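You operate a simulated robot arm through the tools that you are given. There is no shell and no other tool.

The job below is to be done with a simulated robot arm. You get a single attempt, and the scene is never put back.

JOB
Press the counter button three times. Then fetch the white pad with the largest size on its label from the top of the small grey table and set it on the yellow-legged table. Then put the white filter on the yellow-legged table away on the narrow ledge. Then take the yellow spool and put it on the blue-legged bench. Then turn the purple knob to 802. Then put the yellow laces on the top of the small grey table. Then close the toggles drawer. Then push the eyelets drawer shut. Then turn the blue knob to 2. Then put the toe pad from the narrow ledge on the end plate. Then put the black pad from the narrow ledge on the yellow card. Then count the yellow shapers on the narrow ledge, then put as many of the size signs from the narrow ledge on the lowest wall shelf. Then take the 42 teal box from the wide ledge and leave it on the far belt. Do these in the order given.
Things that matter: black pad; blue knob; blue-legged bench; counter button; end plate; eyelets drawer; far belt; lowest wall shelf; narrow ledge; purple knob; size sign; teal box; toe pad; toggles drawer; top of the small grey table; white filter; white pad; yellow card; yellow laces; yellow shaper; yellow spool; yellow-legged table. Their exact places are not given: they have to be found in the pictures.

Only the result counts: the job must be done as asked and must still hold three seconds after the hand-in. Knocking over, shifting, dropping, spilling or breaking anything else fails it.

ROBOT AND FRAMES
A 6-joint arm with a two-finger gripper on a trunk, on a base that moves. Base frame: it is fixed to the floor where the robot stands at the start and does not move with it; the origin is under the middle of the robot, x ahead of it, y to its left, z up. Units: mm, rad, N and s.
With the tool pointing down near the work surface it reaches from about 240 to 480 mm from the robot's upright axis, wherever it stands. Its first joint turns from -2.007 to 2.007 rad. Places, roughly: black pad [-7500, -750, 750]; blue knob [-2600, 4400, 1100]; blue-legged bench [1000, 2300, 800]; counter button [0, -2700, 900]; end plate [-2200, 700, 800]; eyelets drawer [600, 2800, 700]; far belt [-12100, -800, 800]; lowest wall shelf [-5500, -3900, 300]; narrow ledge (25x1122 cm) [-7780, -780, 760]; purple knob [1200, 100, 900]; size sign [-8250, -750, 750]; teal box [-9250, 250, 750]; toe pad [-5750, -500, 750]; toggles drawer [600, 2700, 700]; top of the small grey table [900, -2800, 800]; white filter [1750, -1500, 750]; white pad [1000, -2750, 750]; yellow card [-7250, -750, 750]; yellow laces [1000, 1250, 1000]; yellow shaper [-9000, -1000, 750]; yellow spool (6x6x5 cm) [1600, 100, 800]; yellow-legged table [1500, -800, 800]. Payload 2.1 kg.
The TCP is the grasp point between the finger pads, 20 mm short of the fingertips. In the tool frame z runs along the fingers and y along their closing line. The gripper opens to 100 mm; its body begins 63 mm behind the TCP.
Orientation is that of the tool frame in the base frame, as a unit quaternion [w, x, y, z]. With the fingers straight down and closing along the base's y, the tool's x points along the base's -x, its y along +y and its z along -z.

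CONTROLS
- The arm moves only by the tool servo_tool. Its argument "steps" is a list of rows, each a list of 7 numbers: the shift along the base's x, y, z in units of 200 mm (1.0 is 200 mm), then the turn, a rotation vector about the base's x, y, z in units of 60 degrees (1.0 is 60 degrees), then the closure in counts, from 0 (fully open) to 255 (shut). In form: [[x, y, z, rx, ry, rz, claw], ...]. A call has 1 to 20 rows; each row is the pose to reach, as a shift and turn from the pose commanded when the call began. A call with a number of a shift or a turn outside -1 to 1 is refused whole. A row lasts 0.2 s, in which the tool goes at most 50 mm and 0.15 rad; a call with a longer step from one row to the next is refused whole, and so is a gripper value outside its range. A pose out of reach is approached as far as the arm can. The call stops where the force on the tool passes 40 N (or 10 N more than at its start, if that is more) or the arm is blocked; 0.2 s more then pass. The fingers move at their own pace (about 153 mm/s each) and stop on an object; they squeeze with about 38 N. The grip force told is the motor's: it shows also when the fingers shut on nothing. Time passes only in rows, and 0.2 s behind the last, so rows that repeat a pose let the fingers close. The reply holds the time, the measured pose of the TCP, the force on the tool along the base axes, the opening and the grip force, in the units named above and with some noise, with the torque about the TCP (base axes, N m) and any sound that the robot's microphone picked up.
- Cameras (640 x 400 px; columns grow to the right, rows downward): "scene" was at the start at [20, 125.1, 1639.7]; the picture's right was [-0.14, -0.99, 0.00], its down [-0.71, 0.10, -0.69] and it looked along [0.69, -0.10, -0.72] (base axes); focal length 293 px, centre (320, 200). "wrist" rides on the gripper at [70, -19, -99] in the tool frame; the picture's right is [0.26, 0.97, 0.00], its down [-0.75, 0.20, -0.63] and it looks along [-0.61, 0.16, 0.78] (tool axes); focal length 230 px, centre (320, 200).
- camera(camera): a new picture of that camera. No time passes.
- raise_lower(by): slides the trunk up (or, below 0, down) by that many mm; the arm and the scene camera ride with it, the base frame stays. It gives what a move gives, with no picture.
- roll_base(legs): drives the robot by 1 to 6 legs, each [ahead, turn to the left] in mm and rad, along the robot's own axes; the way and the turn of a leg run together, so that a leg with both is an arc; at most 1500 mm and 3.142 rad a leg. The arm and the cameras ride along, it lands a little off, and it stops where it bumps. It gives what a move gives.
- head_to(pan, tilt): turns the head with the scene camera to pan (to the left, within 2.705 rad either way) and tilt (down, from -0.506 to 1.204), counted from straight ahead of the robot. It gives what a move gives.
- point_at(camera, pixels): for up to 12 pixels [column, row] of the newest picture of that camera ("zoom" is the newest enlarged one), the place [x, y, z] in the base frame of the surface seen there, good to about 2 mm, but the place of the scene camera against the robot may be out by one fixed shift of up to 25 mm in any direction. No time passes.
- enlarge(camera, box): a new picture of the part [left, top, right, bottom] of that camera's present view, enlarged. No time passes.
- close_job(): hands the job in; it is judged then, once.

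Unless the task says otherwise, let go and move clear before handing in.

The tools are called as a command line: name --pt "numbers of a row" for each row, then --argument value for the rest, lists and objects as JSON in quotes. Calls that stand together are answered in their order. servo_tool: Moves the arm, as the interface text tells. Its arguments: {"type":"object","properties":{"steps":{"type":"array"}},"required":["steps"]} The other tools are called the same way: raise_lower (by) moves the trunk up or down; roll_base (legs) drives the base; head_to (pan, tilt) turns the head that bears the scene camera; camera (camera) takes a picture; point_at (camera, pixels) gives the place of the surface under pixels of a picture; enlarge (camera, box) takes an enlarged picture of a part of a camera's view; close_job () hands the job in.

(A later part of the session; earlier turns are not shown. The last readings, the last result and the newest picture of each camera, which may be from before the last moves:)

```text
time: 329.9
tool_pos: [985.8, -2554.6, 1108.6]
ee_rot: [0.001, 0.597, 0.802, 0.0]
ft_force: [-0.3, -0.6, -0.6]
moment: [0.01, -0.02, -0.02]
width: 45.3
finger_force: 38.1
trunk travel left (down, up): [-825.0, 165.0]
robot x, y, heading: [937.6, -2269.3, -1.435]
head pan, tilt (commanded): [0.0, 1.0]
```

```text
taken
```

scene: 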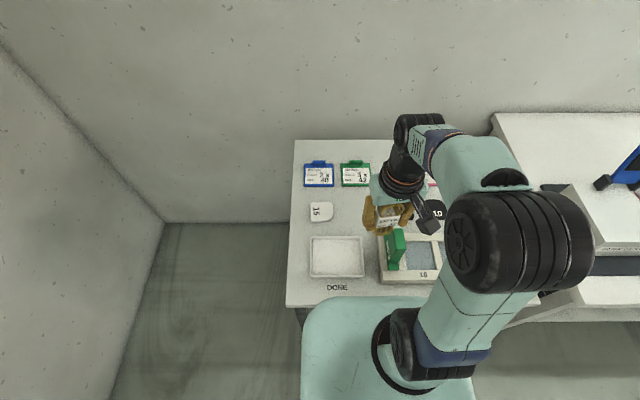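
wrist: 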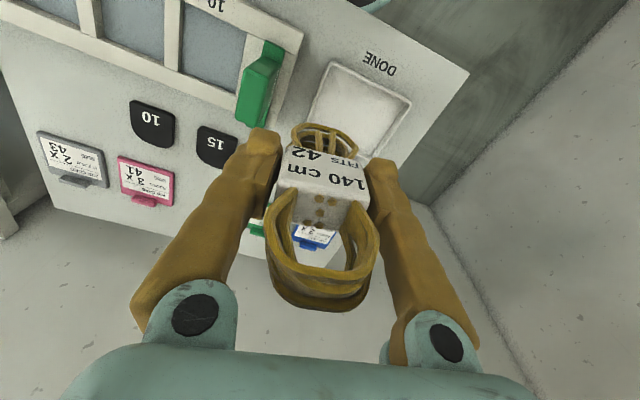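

I'll align the yaw and reach out over the free patch, still high.

servo_tool --pt "0.01 -0.2 -0.08 0 0 -0.05 190" --pt "0.02 -0.4 -0.16 0 0 -0.1 190" --pt "0.03 -0.6 -0.24 0 0 -0.148 190" --pt "0.045 -0.725 -0.4 0 0 -0.148 190" --pt "0.045 -0.725 -0.54 0 0 -0.148 190" --pt "0.045 -0.725 -0.54 0 0 -0.148 190"

servo_tool --pt "0 -0.05 0 -0.1 -0.0135 0 190" --pt "0.01 -0.12 -0.1 -0.2 -0.027 0 190" --pt "0.02 -0.2 -0.2 -0.3 -0.0405 0 190" --pt "0.03 -0.28 -0.3 -0.4 -0.054 0 190" --pt "0.04 -0.375 -0.42 -0.4955 -0.0675 0 190" --pt "0.04 -0.375 -0.5 -0.4955 -0.0675 0 190" --pt "0.04 -0.375 -0.5 -0.4955 -0.0675 0 190"

camera --camera "scene"

camera --camera "wrist"

```text
time: 331.3
tool_pos: [993.7, -2698.8, 1000.3]
ee_rot: [0.002, 0.658, 0.753, 0.0]
ft_force: [0.1, -0.6, 0.5]
moment: [0.0, -0.02, 0.01]
width: 45.5
finger_force: 37.8
trunk travel left (down, up): [-825.0, 165.0]
robot x, y, heading: [933.3, -2269.8, -1.435]
head pan, tilt (commanded): [0.0, 1.0]
```

```text
time: 332.9
tool_pos: [1003.2, -2772.4, 900.1]
ee_rot: [0.195, 0.636, 0.727, -0.171]
ft_force: [0.2, 0.5, -0.4]
moment: [-0.01, -0.02, 0.02]
width: 45.1
finger_force: 37.6
trunk travel left (down, up): [-825.0, 165.0]
robot x, y, heading: [936.5, -2270.4, -1.433]
head pan, tilt (commanded): [0.0, 1.0]
```

```text
taken
```

scene: 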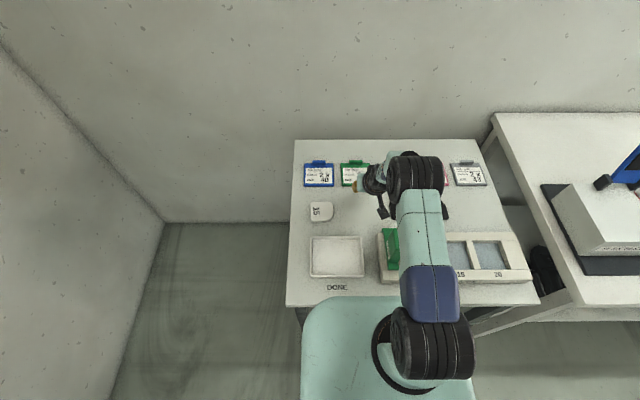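

```text
taken
```

wrist: 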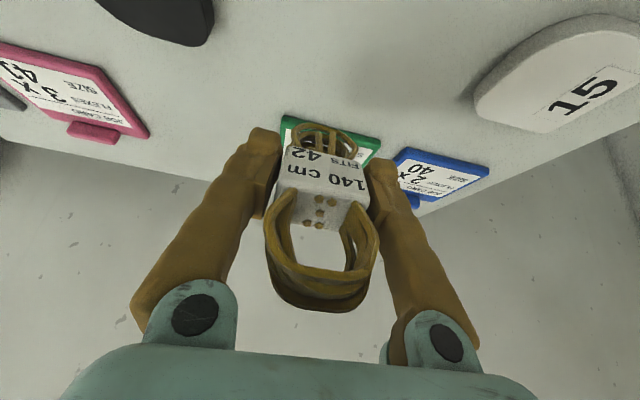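

point_at --camera "wrist" --pixels '[[290, 118], [375, 142], [480, 100], [530, 60], [205, 30], [150, 130], [395, 80], [300, 60], [200, 120], [330, 90], [420, 150], [320, 5]]'

```text
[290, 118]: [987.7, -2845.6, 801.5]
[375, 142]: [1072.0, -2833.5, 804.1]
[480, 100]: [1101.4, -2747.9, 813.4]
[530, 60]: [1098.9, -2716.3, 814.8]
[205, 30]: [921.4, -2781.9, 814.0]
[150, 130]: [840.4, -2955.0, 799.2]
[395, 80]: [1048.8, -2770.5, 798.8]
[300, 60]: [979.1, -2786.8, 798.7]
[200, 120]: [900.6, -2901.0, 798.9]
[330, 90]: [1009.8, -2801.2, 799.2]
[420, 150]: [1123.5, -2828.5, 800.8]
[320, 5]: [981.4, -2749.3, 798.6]
```

The patch spans x≈925-1095, y≈-2645 to -2833; the laces are over it. I'll lower until the bottom touches.

servo_tool --pt "0 0 -0.08 0 0 0 190" --pt "0 0 -0.15 0 0 0 190" --pt "0 0 -0.18 0 0 0 190" --pt "0 0 -0.19 0 0 0 190" --pt "0 0 -0.2 0 0 0 190" --pt "0 0 -0.2 0 0 0 190"

```text
time: 334.3
tool_pos: [1002.1, -2773.3, 859.1]
ee_rot: [0.196, 0.636, 0.727, -0.17]
ft_force: [0.1, 0.1, -0.2]
moment: [-0.01, 0.02, 0.02]
width: 45.4
finger_force: 37.5
trunk travel left (down, up): [-825.0, 165.0]
robot x, y, heading: [935.3, -2267.4, -1.434]
head pan, tilt (commanded): [0.0, 1.0]
```

servo_tool --pt "0 0 -0.01 0 0 0 190" --pt "0 0 -0.02 0 0 0 190" --pt "0 0 -0.03 0 0 0 190"

camera --camera "wrist"

```text
time: 335.1
tool_pos: [1004.0, -2772.9, 859.2]
ee_rot: [0.2, 0.635, 0.726, -0.174]
ft_force: [0.0, -1.1, 24.7]
moment: [-0.59, 0.07, -0.02]
width: 45.1
finger_force: 38.2
trunk travel left (down, up): [-825.0, 165.0]
robot x, y, heading: [934.7, -2267.9, -1.432]
head pan, tilt (commanded): [0.0, 1.0]
```

```text
taken
```

wrist: 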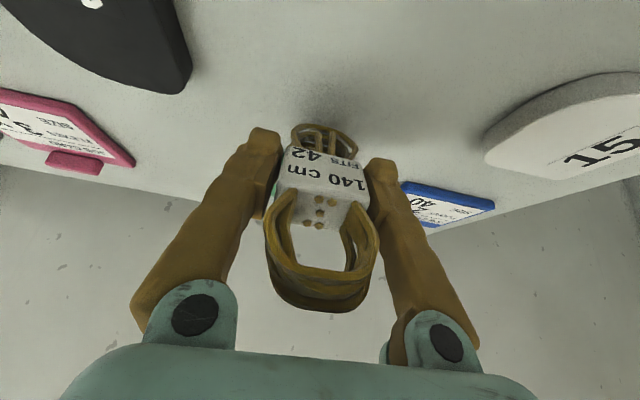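

Contact (25 N). I'll ease up 4 mm, then open a little so the bundle tips onto its side between the fingers.

servo_tool --pt "0 0 0.02 0 0 0 190" --pt "0 0 0.02 0 0 0 150" --pt "0 0 0.02 0 0 0 130" --pt "0 0 0.02 0 0 0 105" --pt "0 0 0.02 0 0 0 95" --pt "0 0 0.02 0 0 0 95" --pt "0 0 0.02 0 0 0 95"

camera --camera "wrist"

camera --camera "scene"

```text
time: 336.7
tool_pos: [1003.0, -2774.9, 857.9]
ee_rot: [0.196, 0.635, 0.728, -0.169]
ft_force: [0.4, -0.3, -0.3]
moment: [-0.01, 0.0, 0.01]
width: 62.6
finger_force: 0.1
trunk travel left (down, up): [-825.0, 165.0]
robot x, y, heading: [940.0, -2270.9, -1.44]
head pan, tilt (commanded): [0.0, 1.0]
```

```text
taken
```

wrist: 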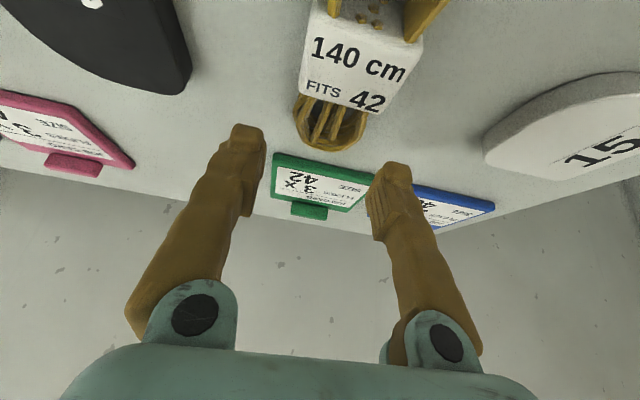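

```text
taken
```

scene: 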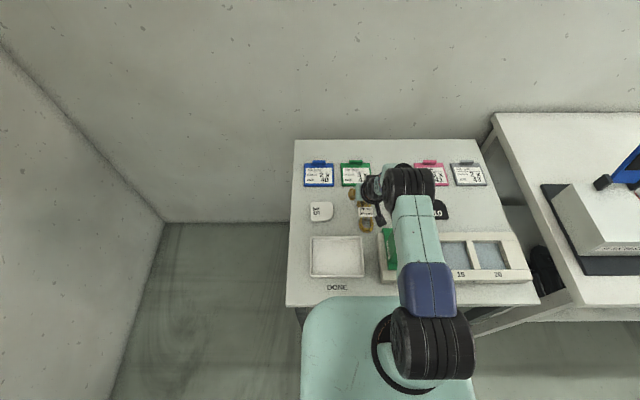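

The laces now lie flat with the label up, touching nothing else. I'll raise and straighten the arm.

servo_tool --pt "0 0 0.2 0 0 0 95" --pt "0 0 0.4 0 0 0 95" --pt "0 0.1 0.6 0.1 0.0135 0 50" --pt "0 0.2 0.8 0.2 0.027 0 0" --pt "0 0.35 0.95 0.3 0.0405 0 0" --pt "0 0.5 1.0 0.4 0.054 0 0" --pt "0 0.7 1.0 0.4955 0.0675 0 0" --pt "0 0.9 1.0 0.4955 0.0675 0 0" --pt "0 0.95 1.0 0.4955 0.0675 0 0"

camera --camera "wrist"

enlarge --camera "scene" --box '[280, 130, 500, 310]'

```text
time: 338.7
tool_pos: [1002.4, -2583.1, 1057.1]
ee_rot: [0.002, 0.658, 0.753, -0.001]
ft_force: [-0.2, -1.1, -0.7]
moment: [0.01, -0.03, 0.03]
width: 100.1
finger_force: 0.1
trunk travel left (down, up): [-825.0, 165.0]
robot x, y, heading: [932.6, -2271.4, -1.436]
head pan, tilt (commanded): [0.0, 1.0]
```

```text
taken
```

wrist: 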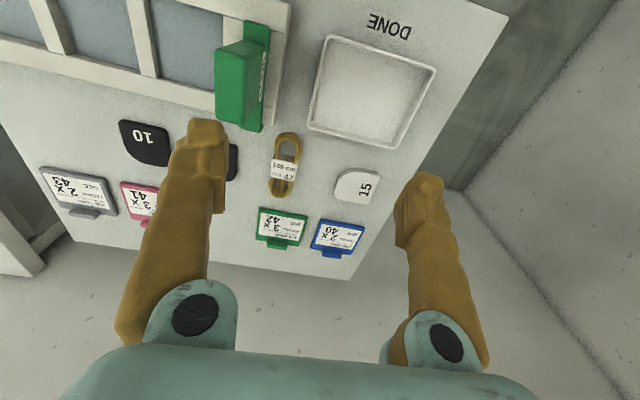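

```text
2.22 times, centred on (390, 220) of scene
```

zoom: 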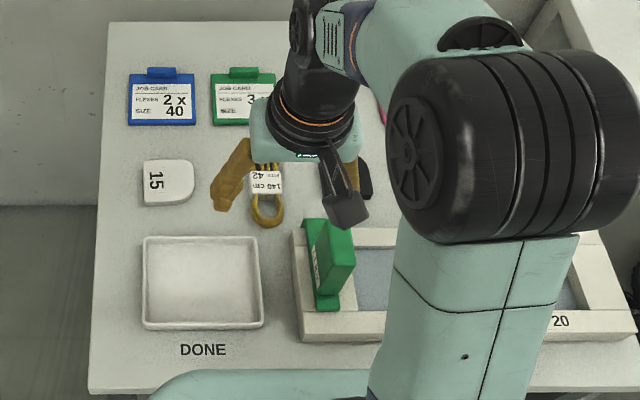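

The laces lie on the grey table's top. Next: the toggles and eyelets drawers at the blue-legged bench. I'll back off and drive there.

servo_tool --pt "0 0.1 0.2 0 0 0 0" --pt "0 0.1 0.3 0 0 0 0" --pt "0 0.1 0.3 0 0 0 0"

roll_base --legs '[[-250, 0], [0, -3.108], [1500, 0], [1500, 0], [1400, 0]]'

head_to --pan -1.2 --tilt 0.7

camera --camera "scene"

```text
time: 339.5
tool_pos: [1002.5, -2565.0, 1117.5]
ee_rot: [0.001, 0.658, 0.753, -0.001]
ft_force: [0.8, -1.1, -0.2]
moment: [0.01, 0.01, 0.03]
width: 99.9
finger_force: 0.1
trunk travel left (down, up): [-825.0, 165.0]
robot x, y, heading: [933.6, -2269.1, -1.436]
head pan, tilt (commanded): [0.0, 1.0]
```

```text
time: 369.1
tool_pos: [118.2, 2583.1, 1118.2]
ee_rot: [0.0, 0.765, -0.644, -0.001]
ft_force: [0.4, -0.3, 0.4]
moment: [0.01, 0.03, -0.02]
width: 100.1
finger_force: 0.1
trunk travel left (down, up): [-825.0, 165.0]
robot x, y, heading: [194.6, 2292.8, 1.746]
head pan, tilt (commanded): [0.0, 1.0]
```

```text
time: 370.5
tool_pos: [118.5, 2584.0, 1118.4]
ee_rot: [0.0, 0.764, -0.645, -0.002]
ft_force: [-0.2, 0.3, -0.5]
moment: [0.0, 0.0, -0.01]
width: 100.2
finger_force: 0.1
trunk travel left (down, up): [-825.0, 165.0]
robot x, y, heading: [193.5, 2293.3, 1.746]
head pan, tilt (commanded): [-1.201, 0.7]
```

```text
taken
```

scene: 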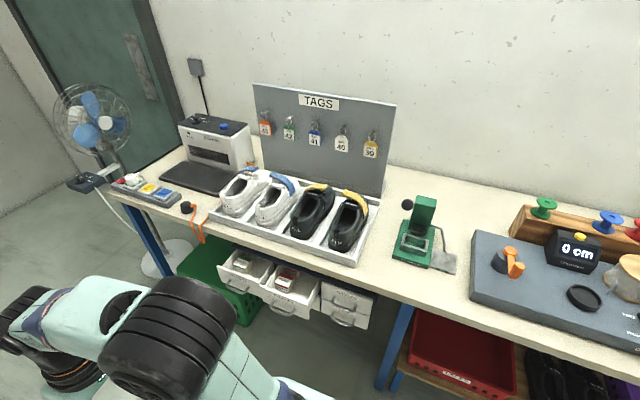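

Small drawers hang under the bench: two are pulled out (near (248,265) and (290,285)). I'll zoom in to read their labels.

enlarge --camera "scene" --box '[190, 220, 390, 350]'

point_at --camera "scene" --pixels '[[232, 280], [242, 268], [280, 300], [285, 290], [340, 300], [345, 318], [255, 255], [300, 275], [300, 262], [250, 240]]'

```text
3.08 times, centred on (290, 285) of scene
```

zoom: 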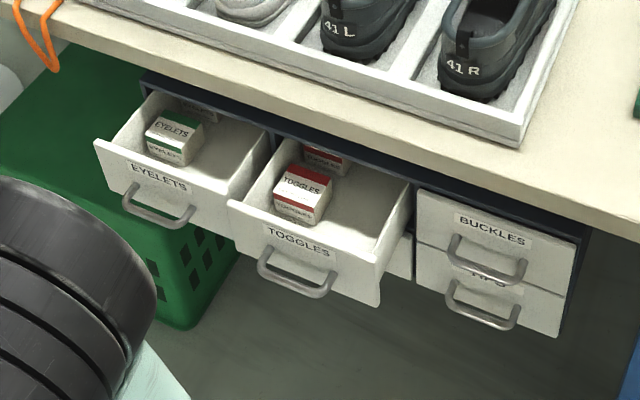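

```text
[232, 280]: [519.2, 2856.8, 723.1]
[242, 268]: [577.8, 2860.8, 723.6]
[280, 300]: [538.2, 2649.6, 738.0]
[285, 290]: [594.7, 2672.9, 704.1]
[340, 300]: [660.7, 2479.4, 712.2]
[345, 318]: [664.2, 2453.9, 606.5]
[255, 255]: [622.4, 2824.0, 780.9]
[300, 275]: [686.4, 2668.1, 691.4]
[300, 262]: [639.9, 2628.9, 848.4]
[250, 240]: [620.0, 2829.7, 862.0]
```

The labels read EYELETS (left, open), TOGGLES (middle, open) and BUCKLES (right, closed). I'll measure the fronts in the zoom.

enlarge --camera "scene" --box '[210, 230, 340, 330]'

point_at --camera "zoom" --pixels '[[115, 180], [60, 155], [150, 190], [170, 215], [260, 230], [380, 260], [430, 300], [480, 310], [350, 300], [530, 380], [90, 220], [250, 270]]'

```text
4.00 times, centred on (275, 280) of scene
```

zoom: 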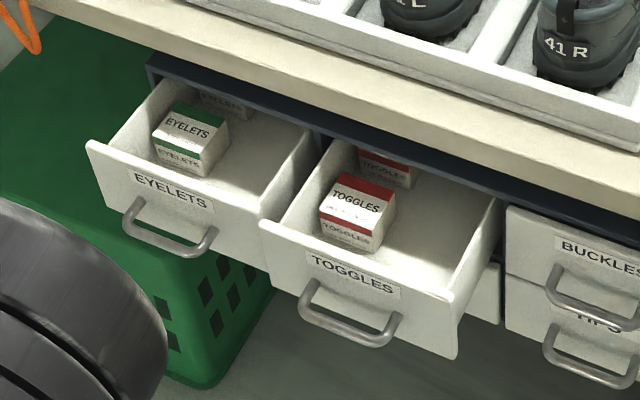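

```text
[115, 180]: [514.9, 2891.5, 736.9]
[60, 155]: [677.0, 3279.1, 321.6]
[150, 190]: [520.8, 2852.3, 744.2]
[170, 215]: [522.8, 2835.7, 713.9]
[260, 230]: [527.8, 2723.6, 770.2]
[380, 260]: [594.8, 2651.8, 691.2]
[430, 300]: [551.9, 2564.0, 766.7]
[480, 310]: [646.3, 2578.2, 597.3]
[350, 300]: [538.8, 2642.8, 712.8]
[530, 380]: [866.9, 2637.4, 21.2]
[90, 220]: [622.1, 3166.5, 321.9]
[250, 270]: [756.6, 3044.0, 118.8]
```

The toggles drawer front is at x≈539 (y centre ≈2640, top edge z≈748 corrected) and closes at x≈636; eyelets is alike around y≈2840. I'll drive to face the toggles drawer squarely and lower the trunk a bit.

roll_base --legs '[[0, -0.116], [280, 0], [0, -1.477]]'

raise_lower --by -150

head_to --pan 0.0 --tilt 1.0

camera --camera "scene"

camera --camera "wrist"

```text
time: 376.6
tool_pos: [473.7, 2645.6, 1118.3]
ee_rot: [0.001, -0.08, 0.997, 0.001]
ft_force: [-0.3, -0.3, -0.2]
moment: [-0.01, 0.0, 0.0]
width: 100.0
finger_force: 0.1
trunk travel left (down, up): [-825.0, 165.0]
robot x, y, heading: [185.4, 2567.9, 0.163]
head pan, tilt (commanded): [-1.201, 0.7]
```

```text
time: 378.4
tool_pos: [472.3, 2645.4, 968.3]
ee_rot: [0.001, -0.08, 0.997, 0.001]
ft_force: [-0.5, -1.4, 0.5]
moment: [-0.01, -0.04, -0.01]
width: 99.9
finger_force: 0.0
trunk travel left (down, up): [-675.0, 315.0]
robot x, y, heading: [178.8, 2570.2, 0.165]
head pan, tilt (commanded): [-1.201, 0.7]
```

```text
time: 379.8
tool_pos: [472.6, 2645.8, 968.8]
ee_rot: [0.0, -0.08, 0.997, 0.001]
ft_force: [0.4, 0.4, -0.3]
moment: [0.0, -0.01, -0.03]
width: 100.1
finger_force: 0.0
trunk travel left (down, up): [-675.0, 315.0]
robot x, y, heading: [179.0, 2568.9, 0.161]
head pan, tilt (commanded): [0.0, 1.0]
```

```text
taken
```

scene: 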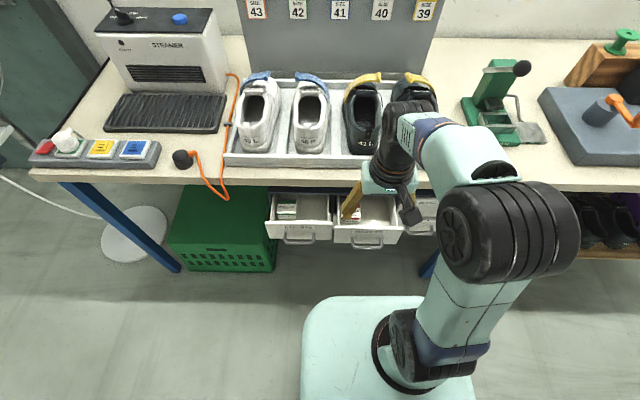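

```text
taken
```

wrist: 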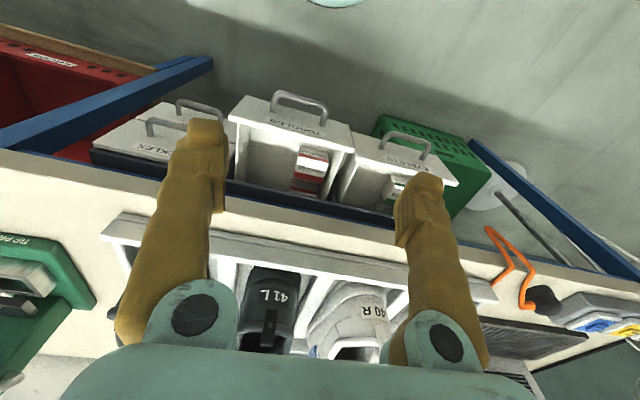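

enlarge --camera "wrist" --box '[220, 70, 470, 230]'

point_at --camera "zoom" --pixels '[[180, 115], [60, 105], [325, 175], [190, 140], [200, 70], [130, 100], [270, 150], [460, 225], [360, 205], [590, 290], [470, 170], [250, 330]]'

```text
2.50 times, centred on (345, 150) of wrist
```

zoom: 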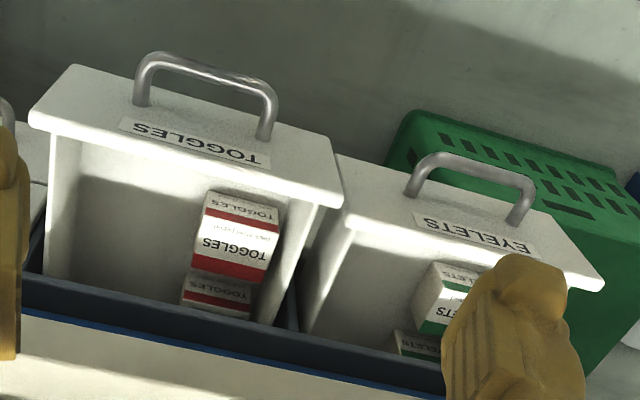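

```text
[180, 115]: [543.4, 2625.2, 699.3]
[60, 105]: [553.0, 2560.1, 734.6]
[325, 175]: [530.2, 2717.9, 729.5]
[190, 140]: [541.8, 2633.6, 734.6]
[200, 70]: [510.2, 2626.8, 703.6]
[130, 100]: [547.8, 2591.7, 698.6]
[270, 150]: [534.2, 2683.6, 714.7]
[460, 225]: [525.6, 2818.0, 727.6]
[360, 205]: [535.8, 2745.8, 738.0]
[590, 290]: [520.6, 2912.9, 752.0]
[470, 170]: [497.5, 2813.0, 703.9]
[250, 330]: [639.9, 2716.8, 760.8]
```

The toggles front is at x≈542 with the handle at z≈704 protruding to x≈510. I'll close the fingers, tilt them 45° forward, and bring the tips in front of the drawer above its handle.

servo_tool --pt "0.005 -0.02 -0.1 0.0171 -0.1057 0 100" --pt "0.01 -0.04 -0.2 0.0343 -0.2114 0 200" --pt "0.015 -0.06 -0.3 0.0514 -0.3171 0 255" --pt "0.02 -0.079 -0.4 0.0686 -0.4229 0 255" --pt "0.027 -0.079 -0.5 0.0857 -0.5286 0 255" --pt "0.027 -0.079 -0.594 0.1029 -0.6343 0 255" --pt "0.027 -0.079 -0.594 0.12 -0.74 0 255" --pt "0.027 -0.079 -0.594 0.12 -0.74 0 255"

camera --camera "wrist"

camera --camera "scene"

```text
time: 381.6
tool_pos: [503.6, 2626.8, 894.3]
ee_rot: [0.23, -0.073, 0.97, -0.001]
ft_force: [-0.3, -0.1, 0.1]
moment: [-0.01, 0.02, 0.01]
width: 0.2
finger_force: 29.8
out of reach, approached as far as the arm can: row 4, 5, 6, 7, 8
trunk travel left (down, up): [-675.0, 315.0]
robot x, y, heading: [180.1, 2572.6, 0.16]
head pan, tilt (commanded): [0.0, 1.0]
```

```text
taken
```

wrist: 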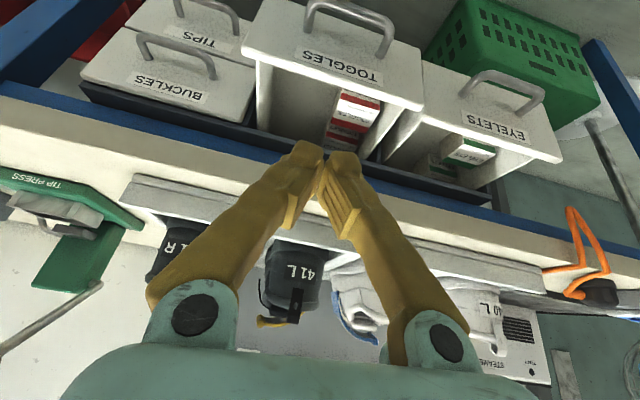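

```text
taken
```

scene: 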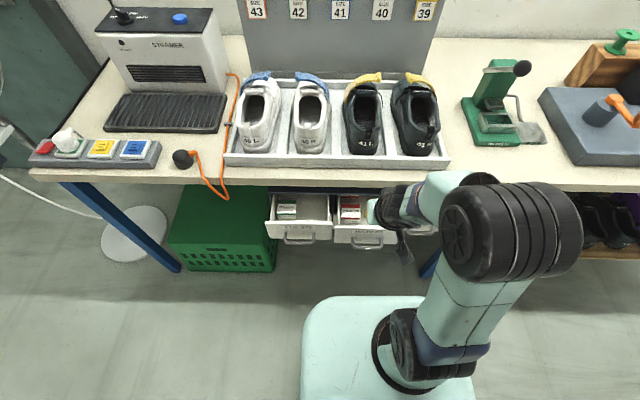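

The tilted pose was too close to my axis to reach. I'll back off 180 mm and set up the pose again.

roll_base --legs '[[-180, 0]]'

servo_tool --pt "0 0 0 0 0 0 255"

```text
time: 383.1
tool_pos: [327.8, 2598.7, 894.2]
ee_rot: [0.231, -0.074, 0.97, -0.002]
ft_force: [-0.2, -0.2, -0.3]
moment: [-0.01, 0.04, -0.01]
width: 0.0
finger_force: 29.2
trunk travel left (down, up): [-675.0, 315.0]
robot x, y, heading: [5.5, 2543.1, 0.165]
head pan, tilt (commanded): [0.0, 1.0]
```

```text
time: 383.5
tool_pos: [327.8, 2597.9, 895.1]
ee_rot: [0.229, -0.075, 0.97, -0.001]
ft_force: [0.1, -0.3, 0.3]
moment: [-0.01, 0.03, 0.04]
width: 0.0
finger_force: 29.4
trunk travel left (down, up): [-675.0, 315.0]
robot x, y, heading: [2.9, 2542.9, 0.158]
head pan, tilt (commanded): [0.0, 1.0]
```

roll_base --legs '[[70, 0]]'

servo_tool --pt "0.2 0.03 0 0 0 0 255" --pt "0.3 0.05 -0.1 0.0171 -0.1057 0 255" --pt "0.35 0.06 -0.2 0.0343 -0.2114 0 255" --pt "0.4 0.07 -0.25 0.048 -0.298 0 255" --pt "0.4 0.07 -0.25 0.048 -0.298 0 255"

camera --camera "wrist"

```text
time: 384.5
tool_pos: [394.4, 2610.0, 894.1]
ee_rot: [0.231, -0.074, 0.97, -0.002]
ft_force: [0.5, 0.9, -0.3]
moment: [-0.03, 0.01, 0.02]
width: 0.0
finger_force: 29.4
trunk travel left (down, up): [-675.0, 315.0]
robot x, y, heading: [74.8, 2553.5, 0.165]
head pan, tilt (commanded): [0.0, 1.0]
```

```text
time: 385.7
tool_pos: [478.2, 2621.5, 857.3]
ee_rot: [0.354, -0.061, 0.933, -0.032]
ft_force: [0.9, 3.4, -0.2]
moment: [-0.23, 0.06, -0.17]
width: 0.0
finger_force: 29.4
out of reach, approached as far as the arm can: row 2, 3, 4, 5
trunk travel left (down, up): [-675.0, 315.0]
robot x, y, heading: [73.2, 2552.3, 0.168]
head pan, tilt (commanded): [0.0, 1.0]
```

```text
taken
```

wrist: 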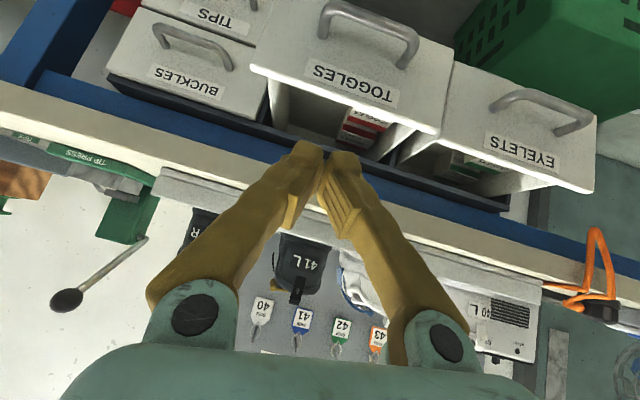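

The arm is near its inner reach limit for this tilt. I'll step back 70 mm again, which puts the pushing stroke in the middle of the reachable range.

roll_base --legs '[[-75, 0]]'

servo_tool --pt "0.2 0.03 0 0 0 0 255" --pt "0.36 0.06 0 0 0 0 255" --pt "0.36 0.06 -0.2 0 0 0 255" --pt "0.36 0.06 -0.3 0 0 0 255" --pt "0.36 0.06 -0.3 0 0 0 255"

camera --camera "wrist"

```text
time: 386.7
tool_pos: [401.8, 2611.2, 859.1]
ee_rot: [0.357, -0.065, 0.931, -0.025]
ft_force: [0.5, -0.1, -0.2]
moment: [0.03, 0.01, -0.03]
width: 0.3
finger_force: 29.2
trunk travel left (down, up): [-675.0, 315.0]
robot x, y, heading: [-1.4, 2539.5, 0.167]
head pan, tilt (commanded): [0.0, 1.0]
```

```text
time: 387.9
tool_pos: [476.2, 2621.4, 799.9]
ee_rot: [0.357, -0.065, 0.931, -0.025]
ft_force: [-0.4, 0.0, 0.6]
moment: [0.02, -0.02, -0.01]
width: 0.0
finger_force: 29.1
trunk travel left (down, up): [-675.0, 315.0]
robot x, y, heading: [-0.3, 2536.0, 0.165]
head pan, tilt (commanded): [0.0, 1.0]
```

```text
taken
```

wrist: 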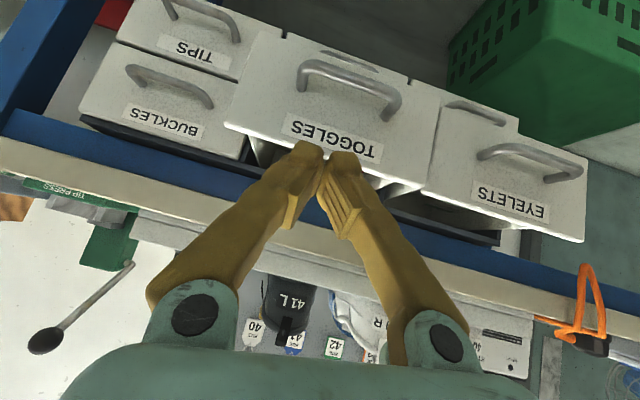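

Now the pose is good: tips in front of the TOGGLES label. I'll lower to the front's upper part and push in along the bench normal.

servo_tool --pt "0 0 -0.15 0 0 0 255" --pt "0 0 -0.29 0 0 0 255" --pt "0.1 0.016 -0.29 0 0 0 255" --pt "0.2 0.032 -0.29 0 0 0 255" --pt "0.25 0.04 -0.29 0 0 0 255"

camera --camera "wrist"

```text
time: 389.1
tool_pos: [523.9, 2631.0, 741.9]
ee_rot: [0.357, -0.066, 0.932, -0.024]
ft_force: [0.4, -0.1, -0.6]
moment: [0.01, -0.02, -0.01]
width: 0.2
finger_force: 29.9
trunk travel left (down, up): [-675.0, 315.0]
robot x, y, heading: [-3.4, 2541.7, 0.163]
head pan, tilt (commanded): [0.0, 1.0]
```

```text
taken
```

wrist: 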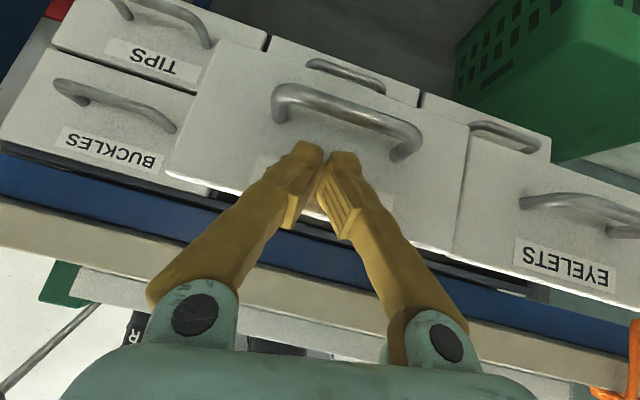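

The tips are on the label area just above the handle. I'll push forward in small rows until it resists.

servo_tool --pt "0.1 0.016 0 0 0 0 255" --pt "0.2 0.032 0 0 0 0 255" --pt "0.3 0.048 0 0 0 0 255" --pt "0.38 0.061 0 0 0 0 255" --pt "0.42 0.068 0 0 0 0 255" --pt "0.46 0.074 0 0 0 0 255" --pt "0.49 0.079 0 0 0 0 255" --pt "0.51 0.082 0 0 0 0 255"

camera --camera "wrist"

camera --camera "scene"

```text
time: 390.9
tool_pos: [600.7, 2642.4, 750.0]
ee_rot: [0.358, -0.065, 0.931, -0.024]
ft_force: [0.4, 0.2, -0.3]
moment: [0.0, 0.01, 0.02]
width: 0.0
finger_force: 29.6
out of reach, approached as far as the arm can: row 3, 4, 5, 6, 7, 8
trunk travel left (down, up): [-675.0, 315.0]
robot x, y, heading: [-1.8, 2539.1, 0.168]
head pan, tilt (commanded): [0.0, 1.0]
```

```text
taken
```

wrist: 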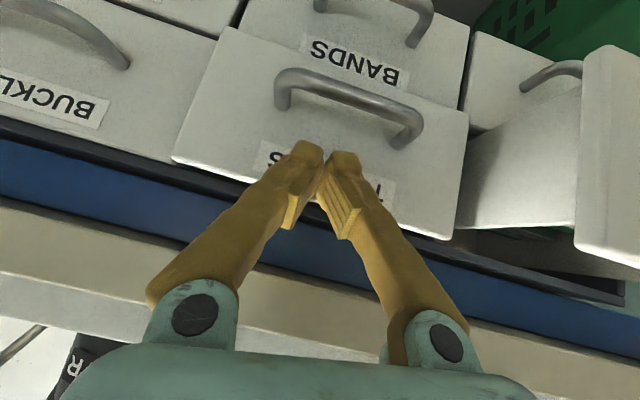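

```text
taken
```

scene: 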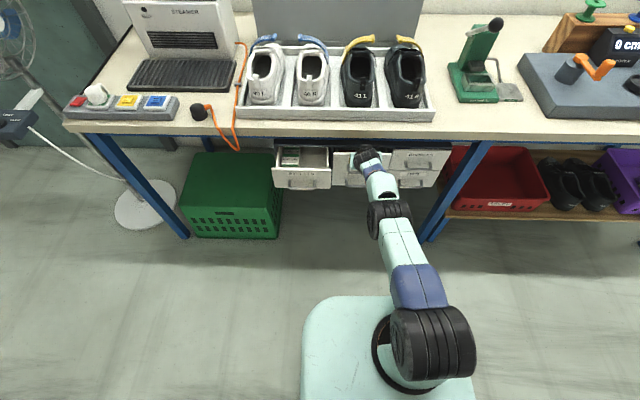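

The arm reached full extension with the drawer nearly closed. I'll draw the tool back, move the base 70 mm closer and finish the push.

servo_tool --pt "-0.2 -0.033 -0.02 0 0 0 255" --pt "-0.4 -0.066 -0.03 0 0 0 255" --pt "-0.4 -0.066 -0.03 0 0 0 255"

roll_base --legs '[[65, 0]]'

servo_tool --pt "0.05 0.008 0 0 0 0 255" --pt "0.1 0.016 0 0 0 0 255" --pt "0.14 0.023 0 0 0 0 255" --pt "0.18 0.029 0 0 0 0 255" --pt "0.2 0.033 0 0 0 0 255" --pt "0.22 0.036 0 0 0 0 255" --pt "0.24 0.039 0 0 0 0 255" --pt "0.26 0.042 0 0 0 0 255"

camera --camera "wrist"

```text
time: 391.7
tool_pos: [518.7, 2628.6, 744.2]
ee_rot: [0.357, -0.063, 0.932, -0.024]
ft_force: [-0.4, -0.6, 0.9]
moment: [-0.01, 0.02, -0.02]
width: 0.0
finger_force: 29.0
out of reach, approached as far as the arm can: row 1
trunk travel left (down, up): [-675.0, 315.0]
robot x, y, heading: [-1.8, 2539.8, 0.164]
head pan, tilt (commanded): [0.0, 1.0]
```

```text
time: 392.7
tool_pos: [579.2, 2638.4, 747.5]
ee_rot: [0.361, -0.065, 0.93, -0.024]
ft_force: [-0.3, 0.4, -0.5]
moment: [0.04, -0.02, 0.03]
width: 0.5
finger_force: 29.9
trunk travel left (down, up): [-675.0, 315.0]
robot x, y, heading: [64.0, 2547.5, 0.166]
head pan, tilt (commanded): [0.0, 1.0]
```

```text
time: 394.2
tool_pos: [617.6, 2645.5, 743.3]
ee_rot: [0.353, -0.066, 0.933, -0.023]
ft_force: [-22.3, -4.3, 9.0]
moment: [0.03, -0.13, 0.12]
width: 0.3
finger_force: 29.1
trunk travel left (down, up): [-675.0, 315.0]
robot x, y, heading: [63.1, 2547.7, 0.164]
head pan, tilt (commanded): [0.0, 1.0]
stopped in row 7: the force on the tool passed its limit at 43 N (the readings are from after the stop); the commanded pose is now the measured one
```

```text
taken
```

wrist: 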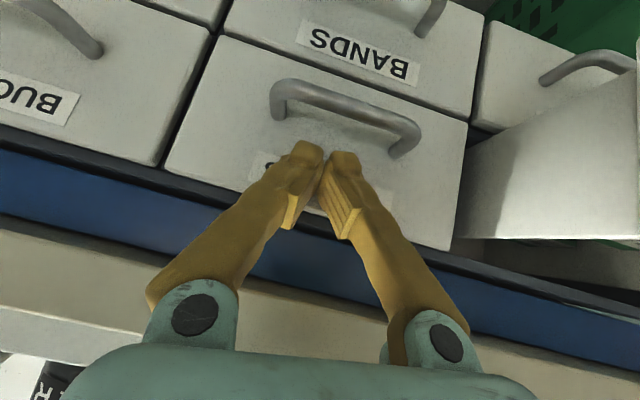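

The push stopped at 43 N and the TOGGLES front is flush with BUCKLES: closed. I'll draw back, shift over to the EYELETS drawer and line up.

servo_tool --pt "-0.2 -0.033 0 0 0 0 255" --pt "-0.4 -0.065 0 0 0 0 255" --pt "-0.6 -0.098 0 0 0 0 255" --pt "-0.8 -0.13 0 0 0 0 255" --pt "-0.81 0.1 0 0 0 0 255" --pt "-0.81 0.33 0 0 0 0 255" --pt "-0.81 0.56 0 0 0 0 255" --pt "-0.81 0.79 0 0 0 0 255" --pt "-0.81 0.85 0 0 0 0 255" --pt "-0.81 0.85 0 0 0 0 255"

camera --camera "wrist"

```text
time: 396.4
tool_pos: [460.8, 2815.7, 740.4]
ee_rot: [0.352, -0.066, 0.934, -0.025]
ft_force: [0.1, 0.2, -0.2]
moment: [-0.03, 0.0, -0.01]
width: 0.0
finger_force: 29.8
out of reach, approached as far as the arm can: row 4, 5
trunk travel left (down, up): [-675.0, 315.0]
robot x, y, heading: [60.9, 2549.8, 0.166]
head pan, tilt (commanded): [0.0, 1.0]
```

```text
taken
```

wrist: 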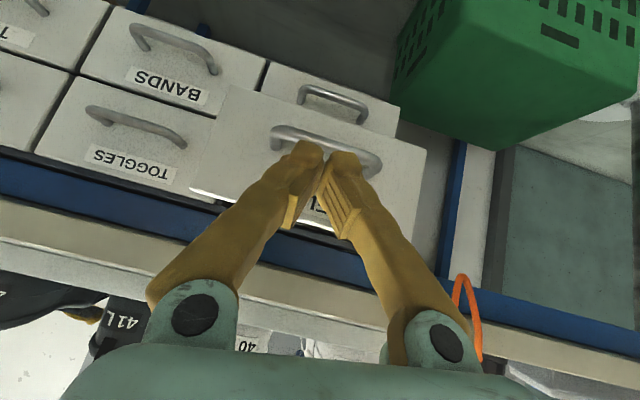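

TOGGLES is flush. The tips face the EYELETS drawer; I'll push it in.

servo_tool --pt "0.1 0.016 0 0 0 0 255" --pt "0.2 0.032 0 0 0 0 255" --pt "0.3 0.048 0 0 0 0 255" --pt "0.4 0.064 0 0 0 0 255" --pt "0.48 0.077 0 0 0 0 255" --pt "0.54 0.087 0 0 0 0 255" --pt "0.58 0.093 0 0 0 0 255" --pt "0.61 0.098 0 0 0 0 255" --pt "0.64 0.102 0 0 0 0 255" --pt "0.67 0.107 0 0 0 0 255" --pt "0.7 0.112 0 0 0 0 255"

camera --camera "wrist"

```text
time: 398.8
tool_pos: [574.6, 2821.6, 747.5]
ee_rot: [0.352, -0.065, 0.934, -0.024]
ft_force: [0.3, -0.5, -0.3]
moment: [-0.02, 0.0, 0.0]
width: 0.0
finger_force: 29.9
out of reach, approached as far as the arm can: row 6, 7, 8, 9, 10, 11
trunk travel left (down, up): [-675.0, 315.0]
robot x, y, heading: [63.0, 2548.2, 0.165]
head pan, tilt (commanded): [0.0, 1.0]
```

```text
taken
```

wrist: 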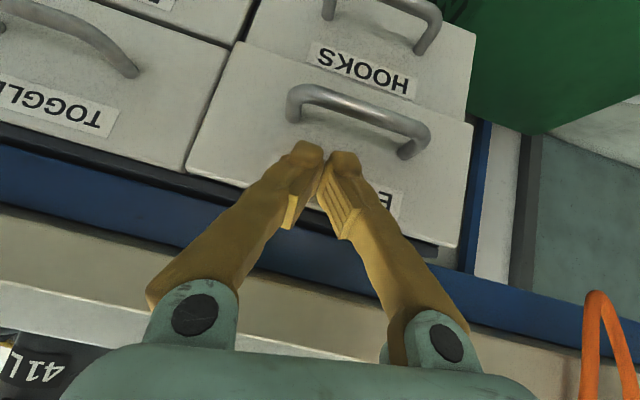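

Nearly shut, but I'm at the arm's limit. I'll draw back, move the base 60 mm closer and finish.

servo_tool --pt "-0.2 -0.033 0 0 0 0 255" --pt "-0.4 -0.066 -0.02 0 0 0 255" --pt "-0.4 -0.066 -0.02 0 0 0 255"

roll_base --legs '[[60, 0]]'

servo_tool --pt "0.05 0.008 0 0 0 0 255" --pt "0.1 0.016 0 0 0 0 255" --pt "0.14 0.023 0 0 0 0 255" --pt "0.18 0.029 0 0 0 0 255" --pt "0.2 0.033 0 0 0 0 255" --pt "0.22 0.036 0 0 0 0 255" --pt "0.24 0.039 0 0 0 0 255" --pt "0.26 0.042 0 0 0 0 255" --pt "0.28 0.045 0 0 0 0 255"

camera --camera "wrist"

```text
time: 399.6
tool_pos: [495.7, 2808.5, 744.3]
ee_rot: [0.352, -0.066, 0.933, -0.024]
ft_force: [0.3, 0.2, -0.1]
moment: [0.0, 0.03, -0.02]
width: 0.0
finger_force: 30.0
trunk travel left (down, up): [-675.0, 315.0]
robot x, y, heading: [65.8, 2551.3, 0.164]
head pan, tilt (commanded): [0.0, 1.0]
```

```text
time: 400.6
tool_pos: [550.6, 2817.9, 744.0]
ee_rot: [0.353, -0.064, 0.933, -0.025]
ft_force: [0.2, -0.2, -0.6]
moment: [0.02, -0.02, -0.02]
width: 0.0
finger_force: 29.3
trunk travel left (down, up): [-675.0, 315.0]
robot x, y, heading: [120.5, 2560.1, 0.17]
head pan, tilt (commanded): [0.0, 1.0]
```

```text
time: 402.2
tool_pos: [591.1, 2825.2, 741.6]
ee_rot: [0.348, -0.067, 0.935, -0.026]
ft_force: [-21.1, -2.5, 8.4]
moment: [-0.13, -0.1, 0.12]
width: 0.0
finger_force: 29.5
trunk travel left (down, up): [-675.0, 315.0]
robot x, y, heading: [116.9, 2561.4, 0.172]
head pan, tilt (commanded): [0.0, 1.0]
stopped in row 8: the force on the tool passed its limit at 44 N (the readings are from after the stop); the commanded pose is now the measured one
```

```text
taken
```

wrist: 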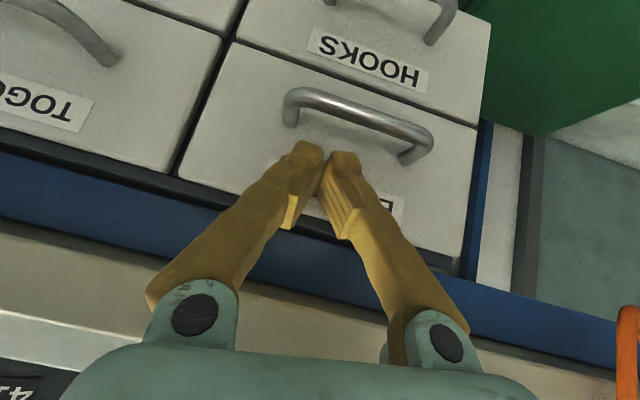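

The EYELETS push ended at 44 N, flush with HOOKS and TOGGLES. I'll draw back and verify both.

servo_tool --pt "-0.2 -0.033 0 0 0 0 255" --pt "-0.4 -0.065 0.05 0 0 0 255" --pt "-0.6 -0.098 0.1 0 0 0 255" --pt "-0.65 -0.2 0.3 0 0 0 255" --pt "-0.65 -0.2 0.3 0 0 0 255"

camera --camera "wrist"

camera --camera "scene"

```text
time: 403.4
tool_pos: [467.9, 2785.4, 800.0]
ee_rot: [0.347, -0.068, 0.935, -0.025]
ft_force: [-0.5, 0.1, 1.0]
moment: [0.02, 0.03, -0.01]
width: 0.0
finger_force: 28.9
trunk travel left (down, up): [-675.0, 315.0]
robot x, y, heading: [119.2, 2557.5, 0.165]
head pan, tilt (commanded): [0.0, 1.0]
```

```text
taken
```

wrist: 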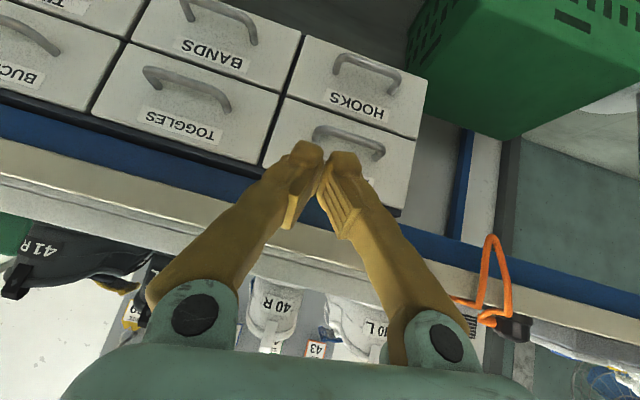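

```text
taken
```

scene: 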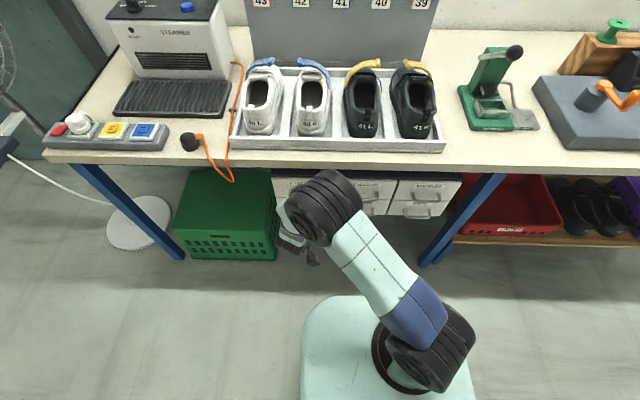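

Both drawers are shut. Next is the blue knob around (-2600,4400). I'll straighten the tool, raise the trunk back and drive that way.

servo_tool --pt "-0.05 0 0.1 -0.001 0.1 0.002 255" --pt "-0.1 0 0.25 -0.002 0.2 0.005 255" --pt "-0.15 0 0.4 -0.003 0.3 0.008 255" --pt "-0.2 -0.1 0.5 -0.004 0.4 0.01 200" --pt "-0.25 -0.2 0.6 -0.005 0.5 0.013 100" --pt "-0.3 -0.3 0.7 -0.006 0.6 0.015 0" --pt "-0.3 -0.4 0.8 -0.007 0.678 0.017 0" --pt "-0.3 -0.5 0.8 -0.007 0.678 0.017 0"

raise_lower --by 150

head_to --pan 2.3 --tilt 0.35

camera --camera "scene"

```text
time: 405.2
tool_pos: [406.9, 2685.2, 957.9]
ee_rot: [-0.001, -0.081, 0.997, 0.0]
ft_force: [0.6, 0.2, 0.7]
moment: [0.0, -0.02, 0.0]
width: 99.8
finger_force: 0.1
trunk travel left (down, up): [-675.0, 315.0]
robot x, y, heading: [123.6, 2560.2, 0.168]
head pan, tilt (commanded): [0.0, 1.0]
```

```text
time: 407.0
tool_pos: [407.1, 2685.1, 1108.3]
ee_rot: [-0.001, -0.08, 0.997, -0.001]
ft_force: [0.1, -0.1, -0.5]
moment: [0.0, 0.01, 0.04]
width: 100.0
finger_force: 0.0
trunk travel left (down, up): [-825.0, 165.0]
robot x, y, heading: [121.6, 2561.2, 0.167]
head pan, tilt (commanded): [0.0, 1.0]
```

```text
time: 409.1
tool_pos: [407.3, 2684.3, 1107.5]
ee_rot: [0.0, -0.08, 0.997, -0.001]
ft_force: [-0.2, 0.7, 0.3]
moment: [0.01, -0.05, 0.03]
width: 100.0
finger_force: 0.1
trunk travel left (down, up): [-825.0, 165.0]
robot x, y, heading: [118.2, 2557.8, 0.166]
head pan, tilt (commanded): [2.3, 0.351]
```

```text
taken
```

scene: 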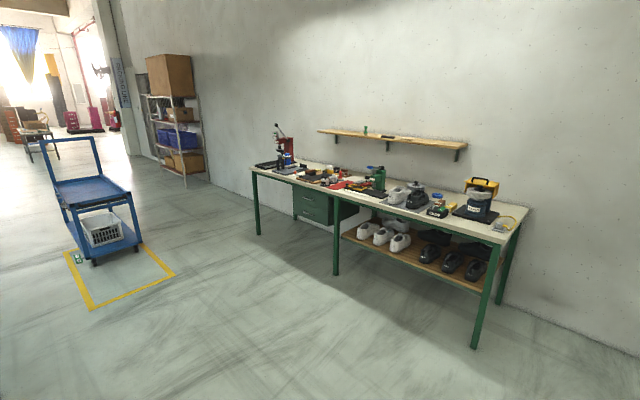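

enlarge --camera "scene" --box '[240, 110, 540, 260]'

point_at --camera "scene" --pixels '[[282, 150], [375, 172], [480, 190], [500, 240], [473, 345], [258, 170], [336, 270], [482, 210], [380, 168], [410, 150]]'

```text
2.13 times, centred on (390, 185) of scene
```

zoom: 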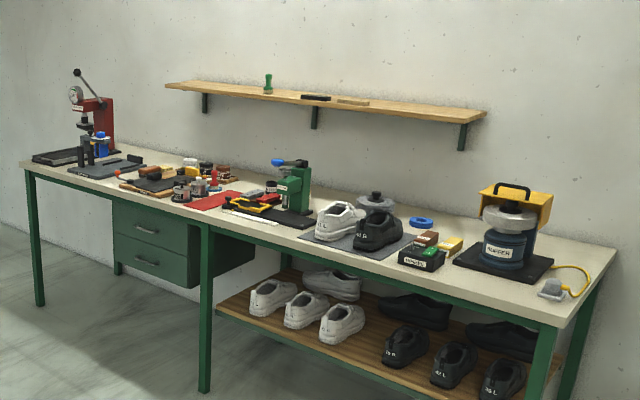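

```text
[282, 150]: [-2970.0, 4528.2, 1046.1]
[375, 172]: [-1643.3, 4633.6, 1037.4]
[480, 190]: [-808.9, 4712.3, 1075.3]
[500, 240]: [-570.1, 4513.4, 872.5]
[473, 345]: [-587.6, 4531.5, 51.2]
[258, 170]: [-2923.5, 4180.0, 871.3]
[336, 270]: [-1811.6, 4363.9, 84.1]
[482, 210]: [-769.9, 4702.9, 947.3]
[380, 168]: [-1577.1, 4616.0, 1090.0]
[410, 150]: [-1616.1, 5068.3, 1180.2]
```

point_at --camera "scene" --pixels '[[135, 255], [95, 265], [175, 272], [90, 310], [65, 250], [140, 245], [70, 215], [130, 195]]'

enlarge --camera "scene" --box '[245, 110, 325, 190]'

```text
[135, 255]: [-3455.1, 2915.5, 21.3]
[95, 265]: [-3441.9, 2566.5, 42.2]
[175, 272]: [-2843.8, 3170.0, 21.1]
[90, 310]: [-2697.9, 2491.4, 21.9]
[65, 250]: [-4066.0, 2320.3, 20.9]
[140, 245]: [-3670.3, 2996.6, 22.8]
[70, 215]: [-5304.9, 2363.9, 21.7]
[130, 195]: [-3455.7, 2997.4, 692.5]
```

```text
5.00 times, centred on (285, 150) of scene
```

zoom: 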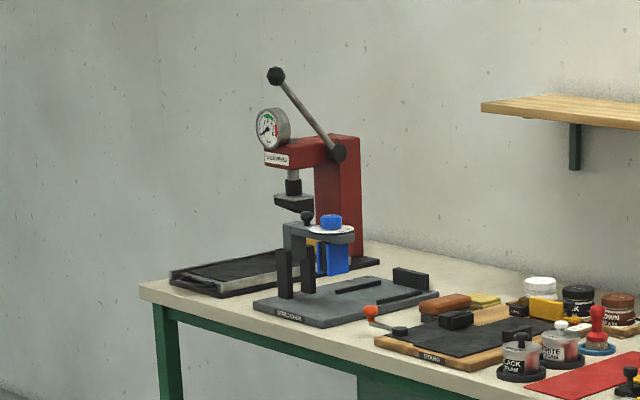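

The blue knob sits on a dial on top of the "STRETCHER" device at the left end of the green bench. I'll drive to it.

roll_base --legs '[[0, 2.532], [1500, 0], [1450, 0], [0, -0.986]]'

head_to --pan 0.0 --tilt 0.7

camera --camera "scene"

camera --camera "wrist"

```text
time: 431.9
tool_pos: [-2664.3, 4124.9, 1108.3]
ee_rot: [-0.002, 0.751, -0.661, 0.001]
ft_force: [0.3, -0.2, -0.3]
moment: [0.02, 0.01, 0.03]
width: 100.1
finger_force: 0.1
trunk travel left (down, up): [-825.0, 165.0]
robot x, y, heading: [-2550.1, 3831.3, 1.707]
head pan, tilt (commanded): [2.3, 0.351]
```

```text
time: 434.0
tool_pos: [-2663.3, 4124.4, 1108.1]
ee_rot: [-0.001, 0.751, -0.661, 0.001]
ft_force: [-0.6, -0.2, -0.1]
moment: [0.03, 0.0, -0.01]
width: 100.0
finger_force: 0.0
trunk travel left (down, up): [-825.0, 165.0]
robot x, y, heading: [-2549.3, 3831.7, 1.706]
head pan, tilt (commanded): [0.0, 0.7]
```

```text
taken
```

scene: 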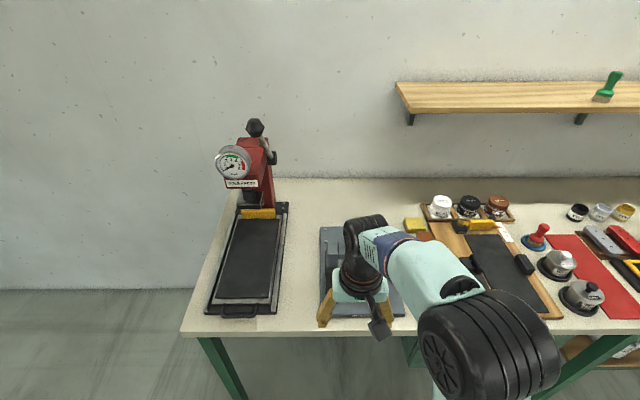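

```text
taken
```

wrist: 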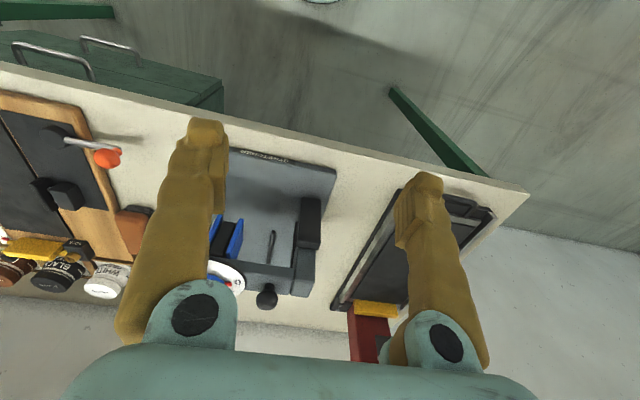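

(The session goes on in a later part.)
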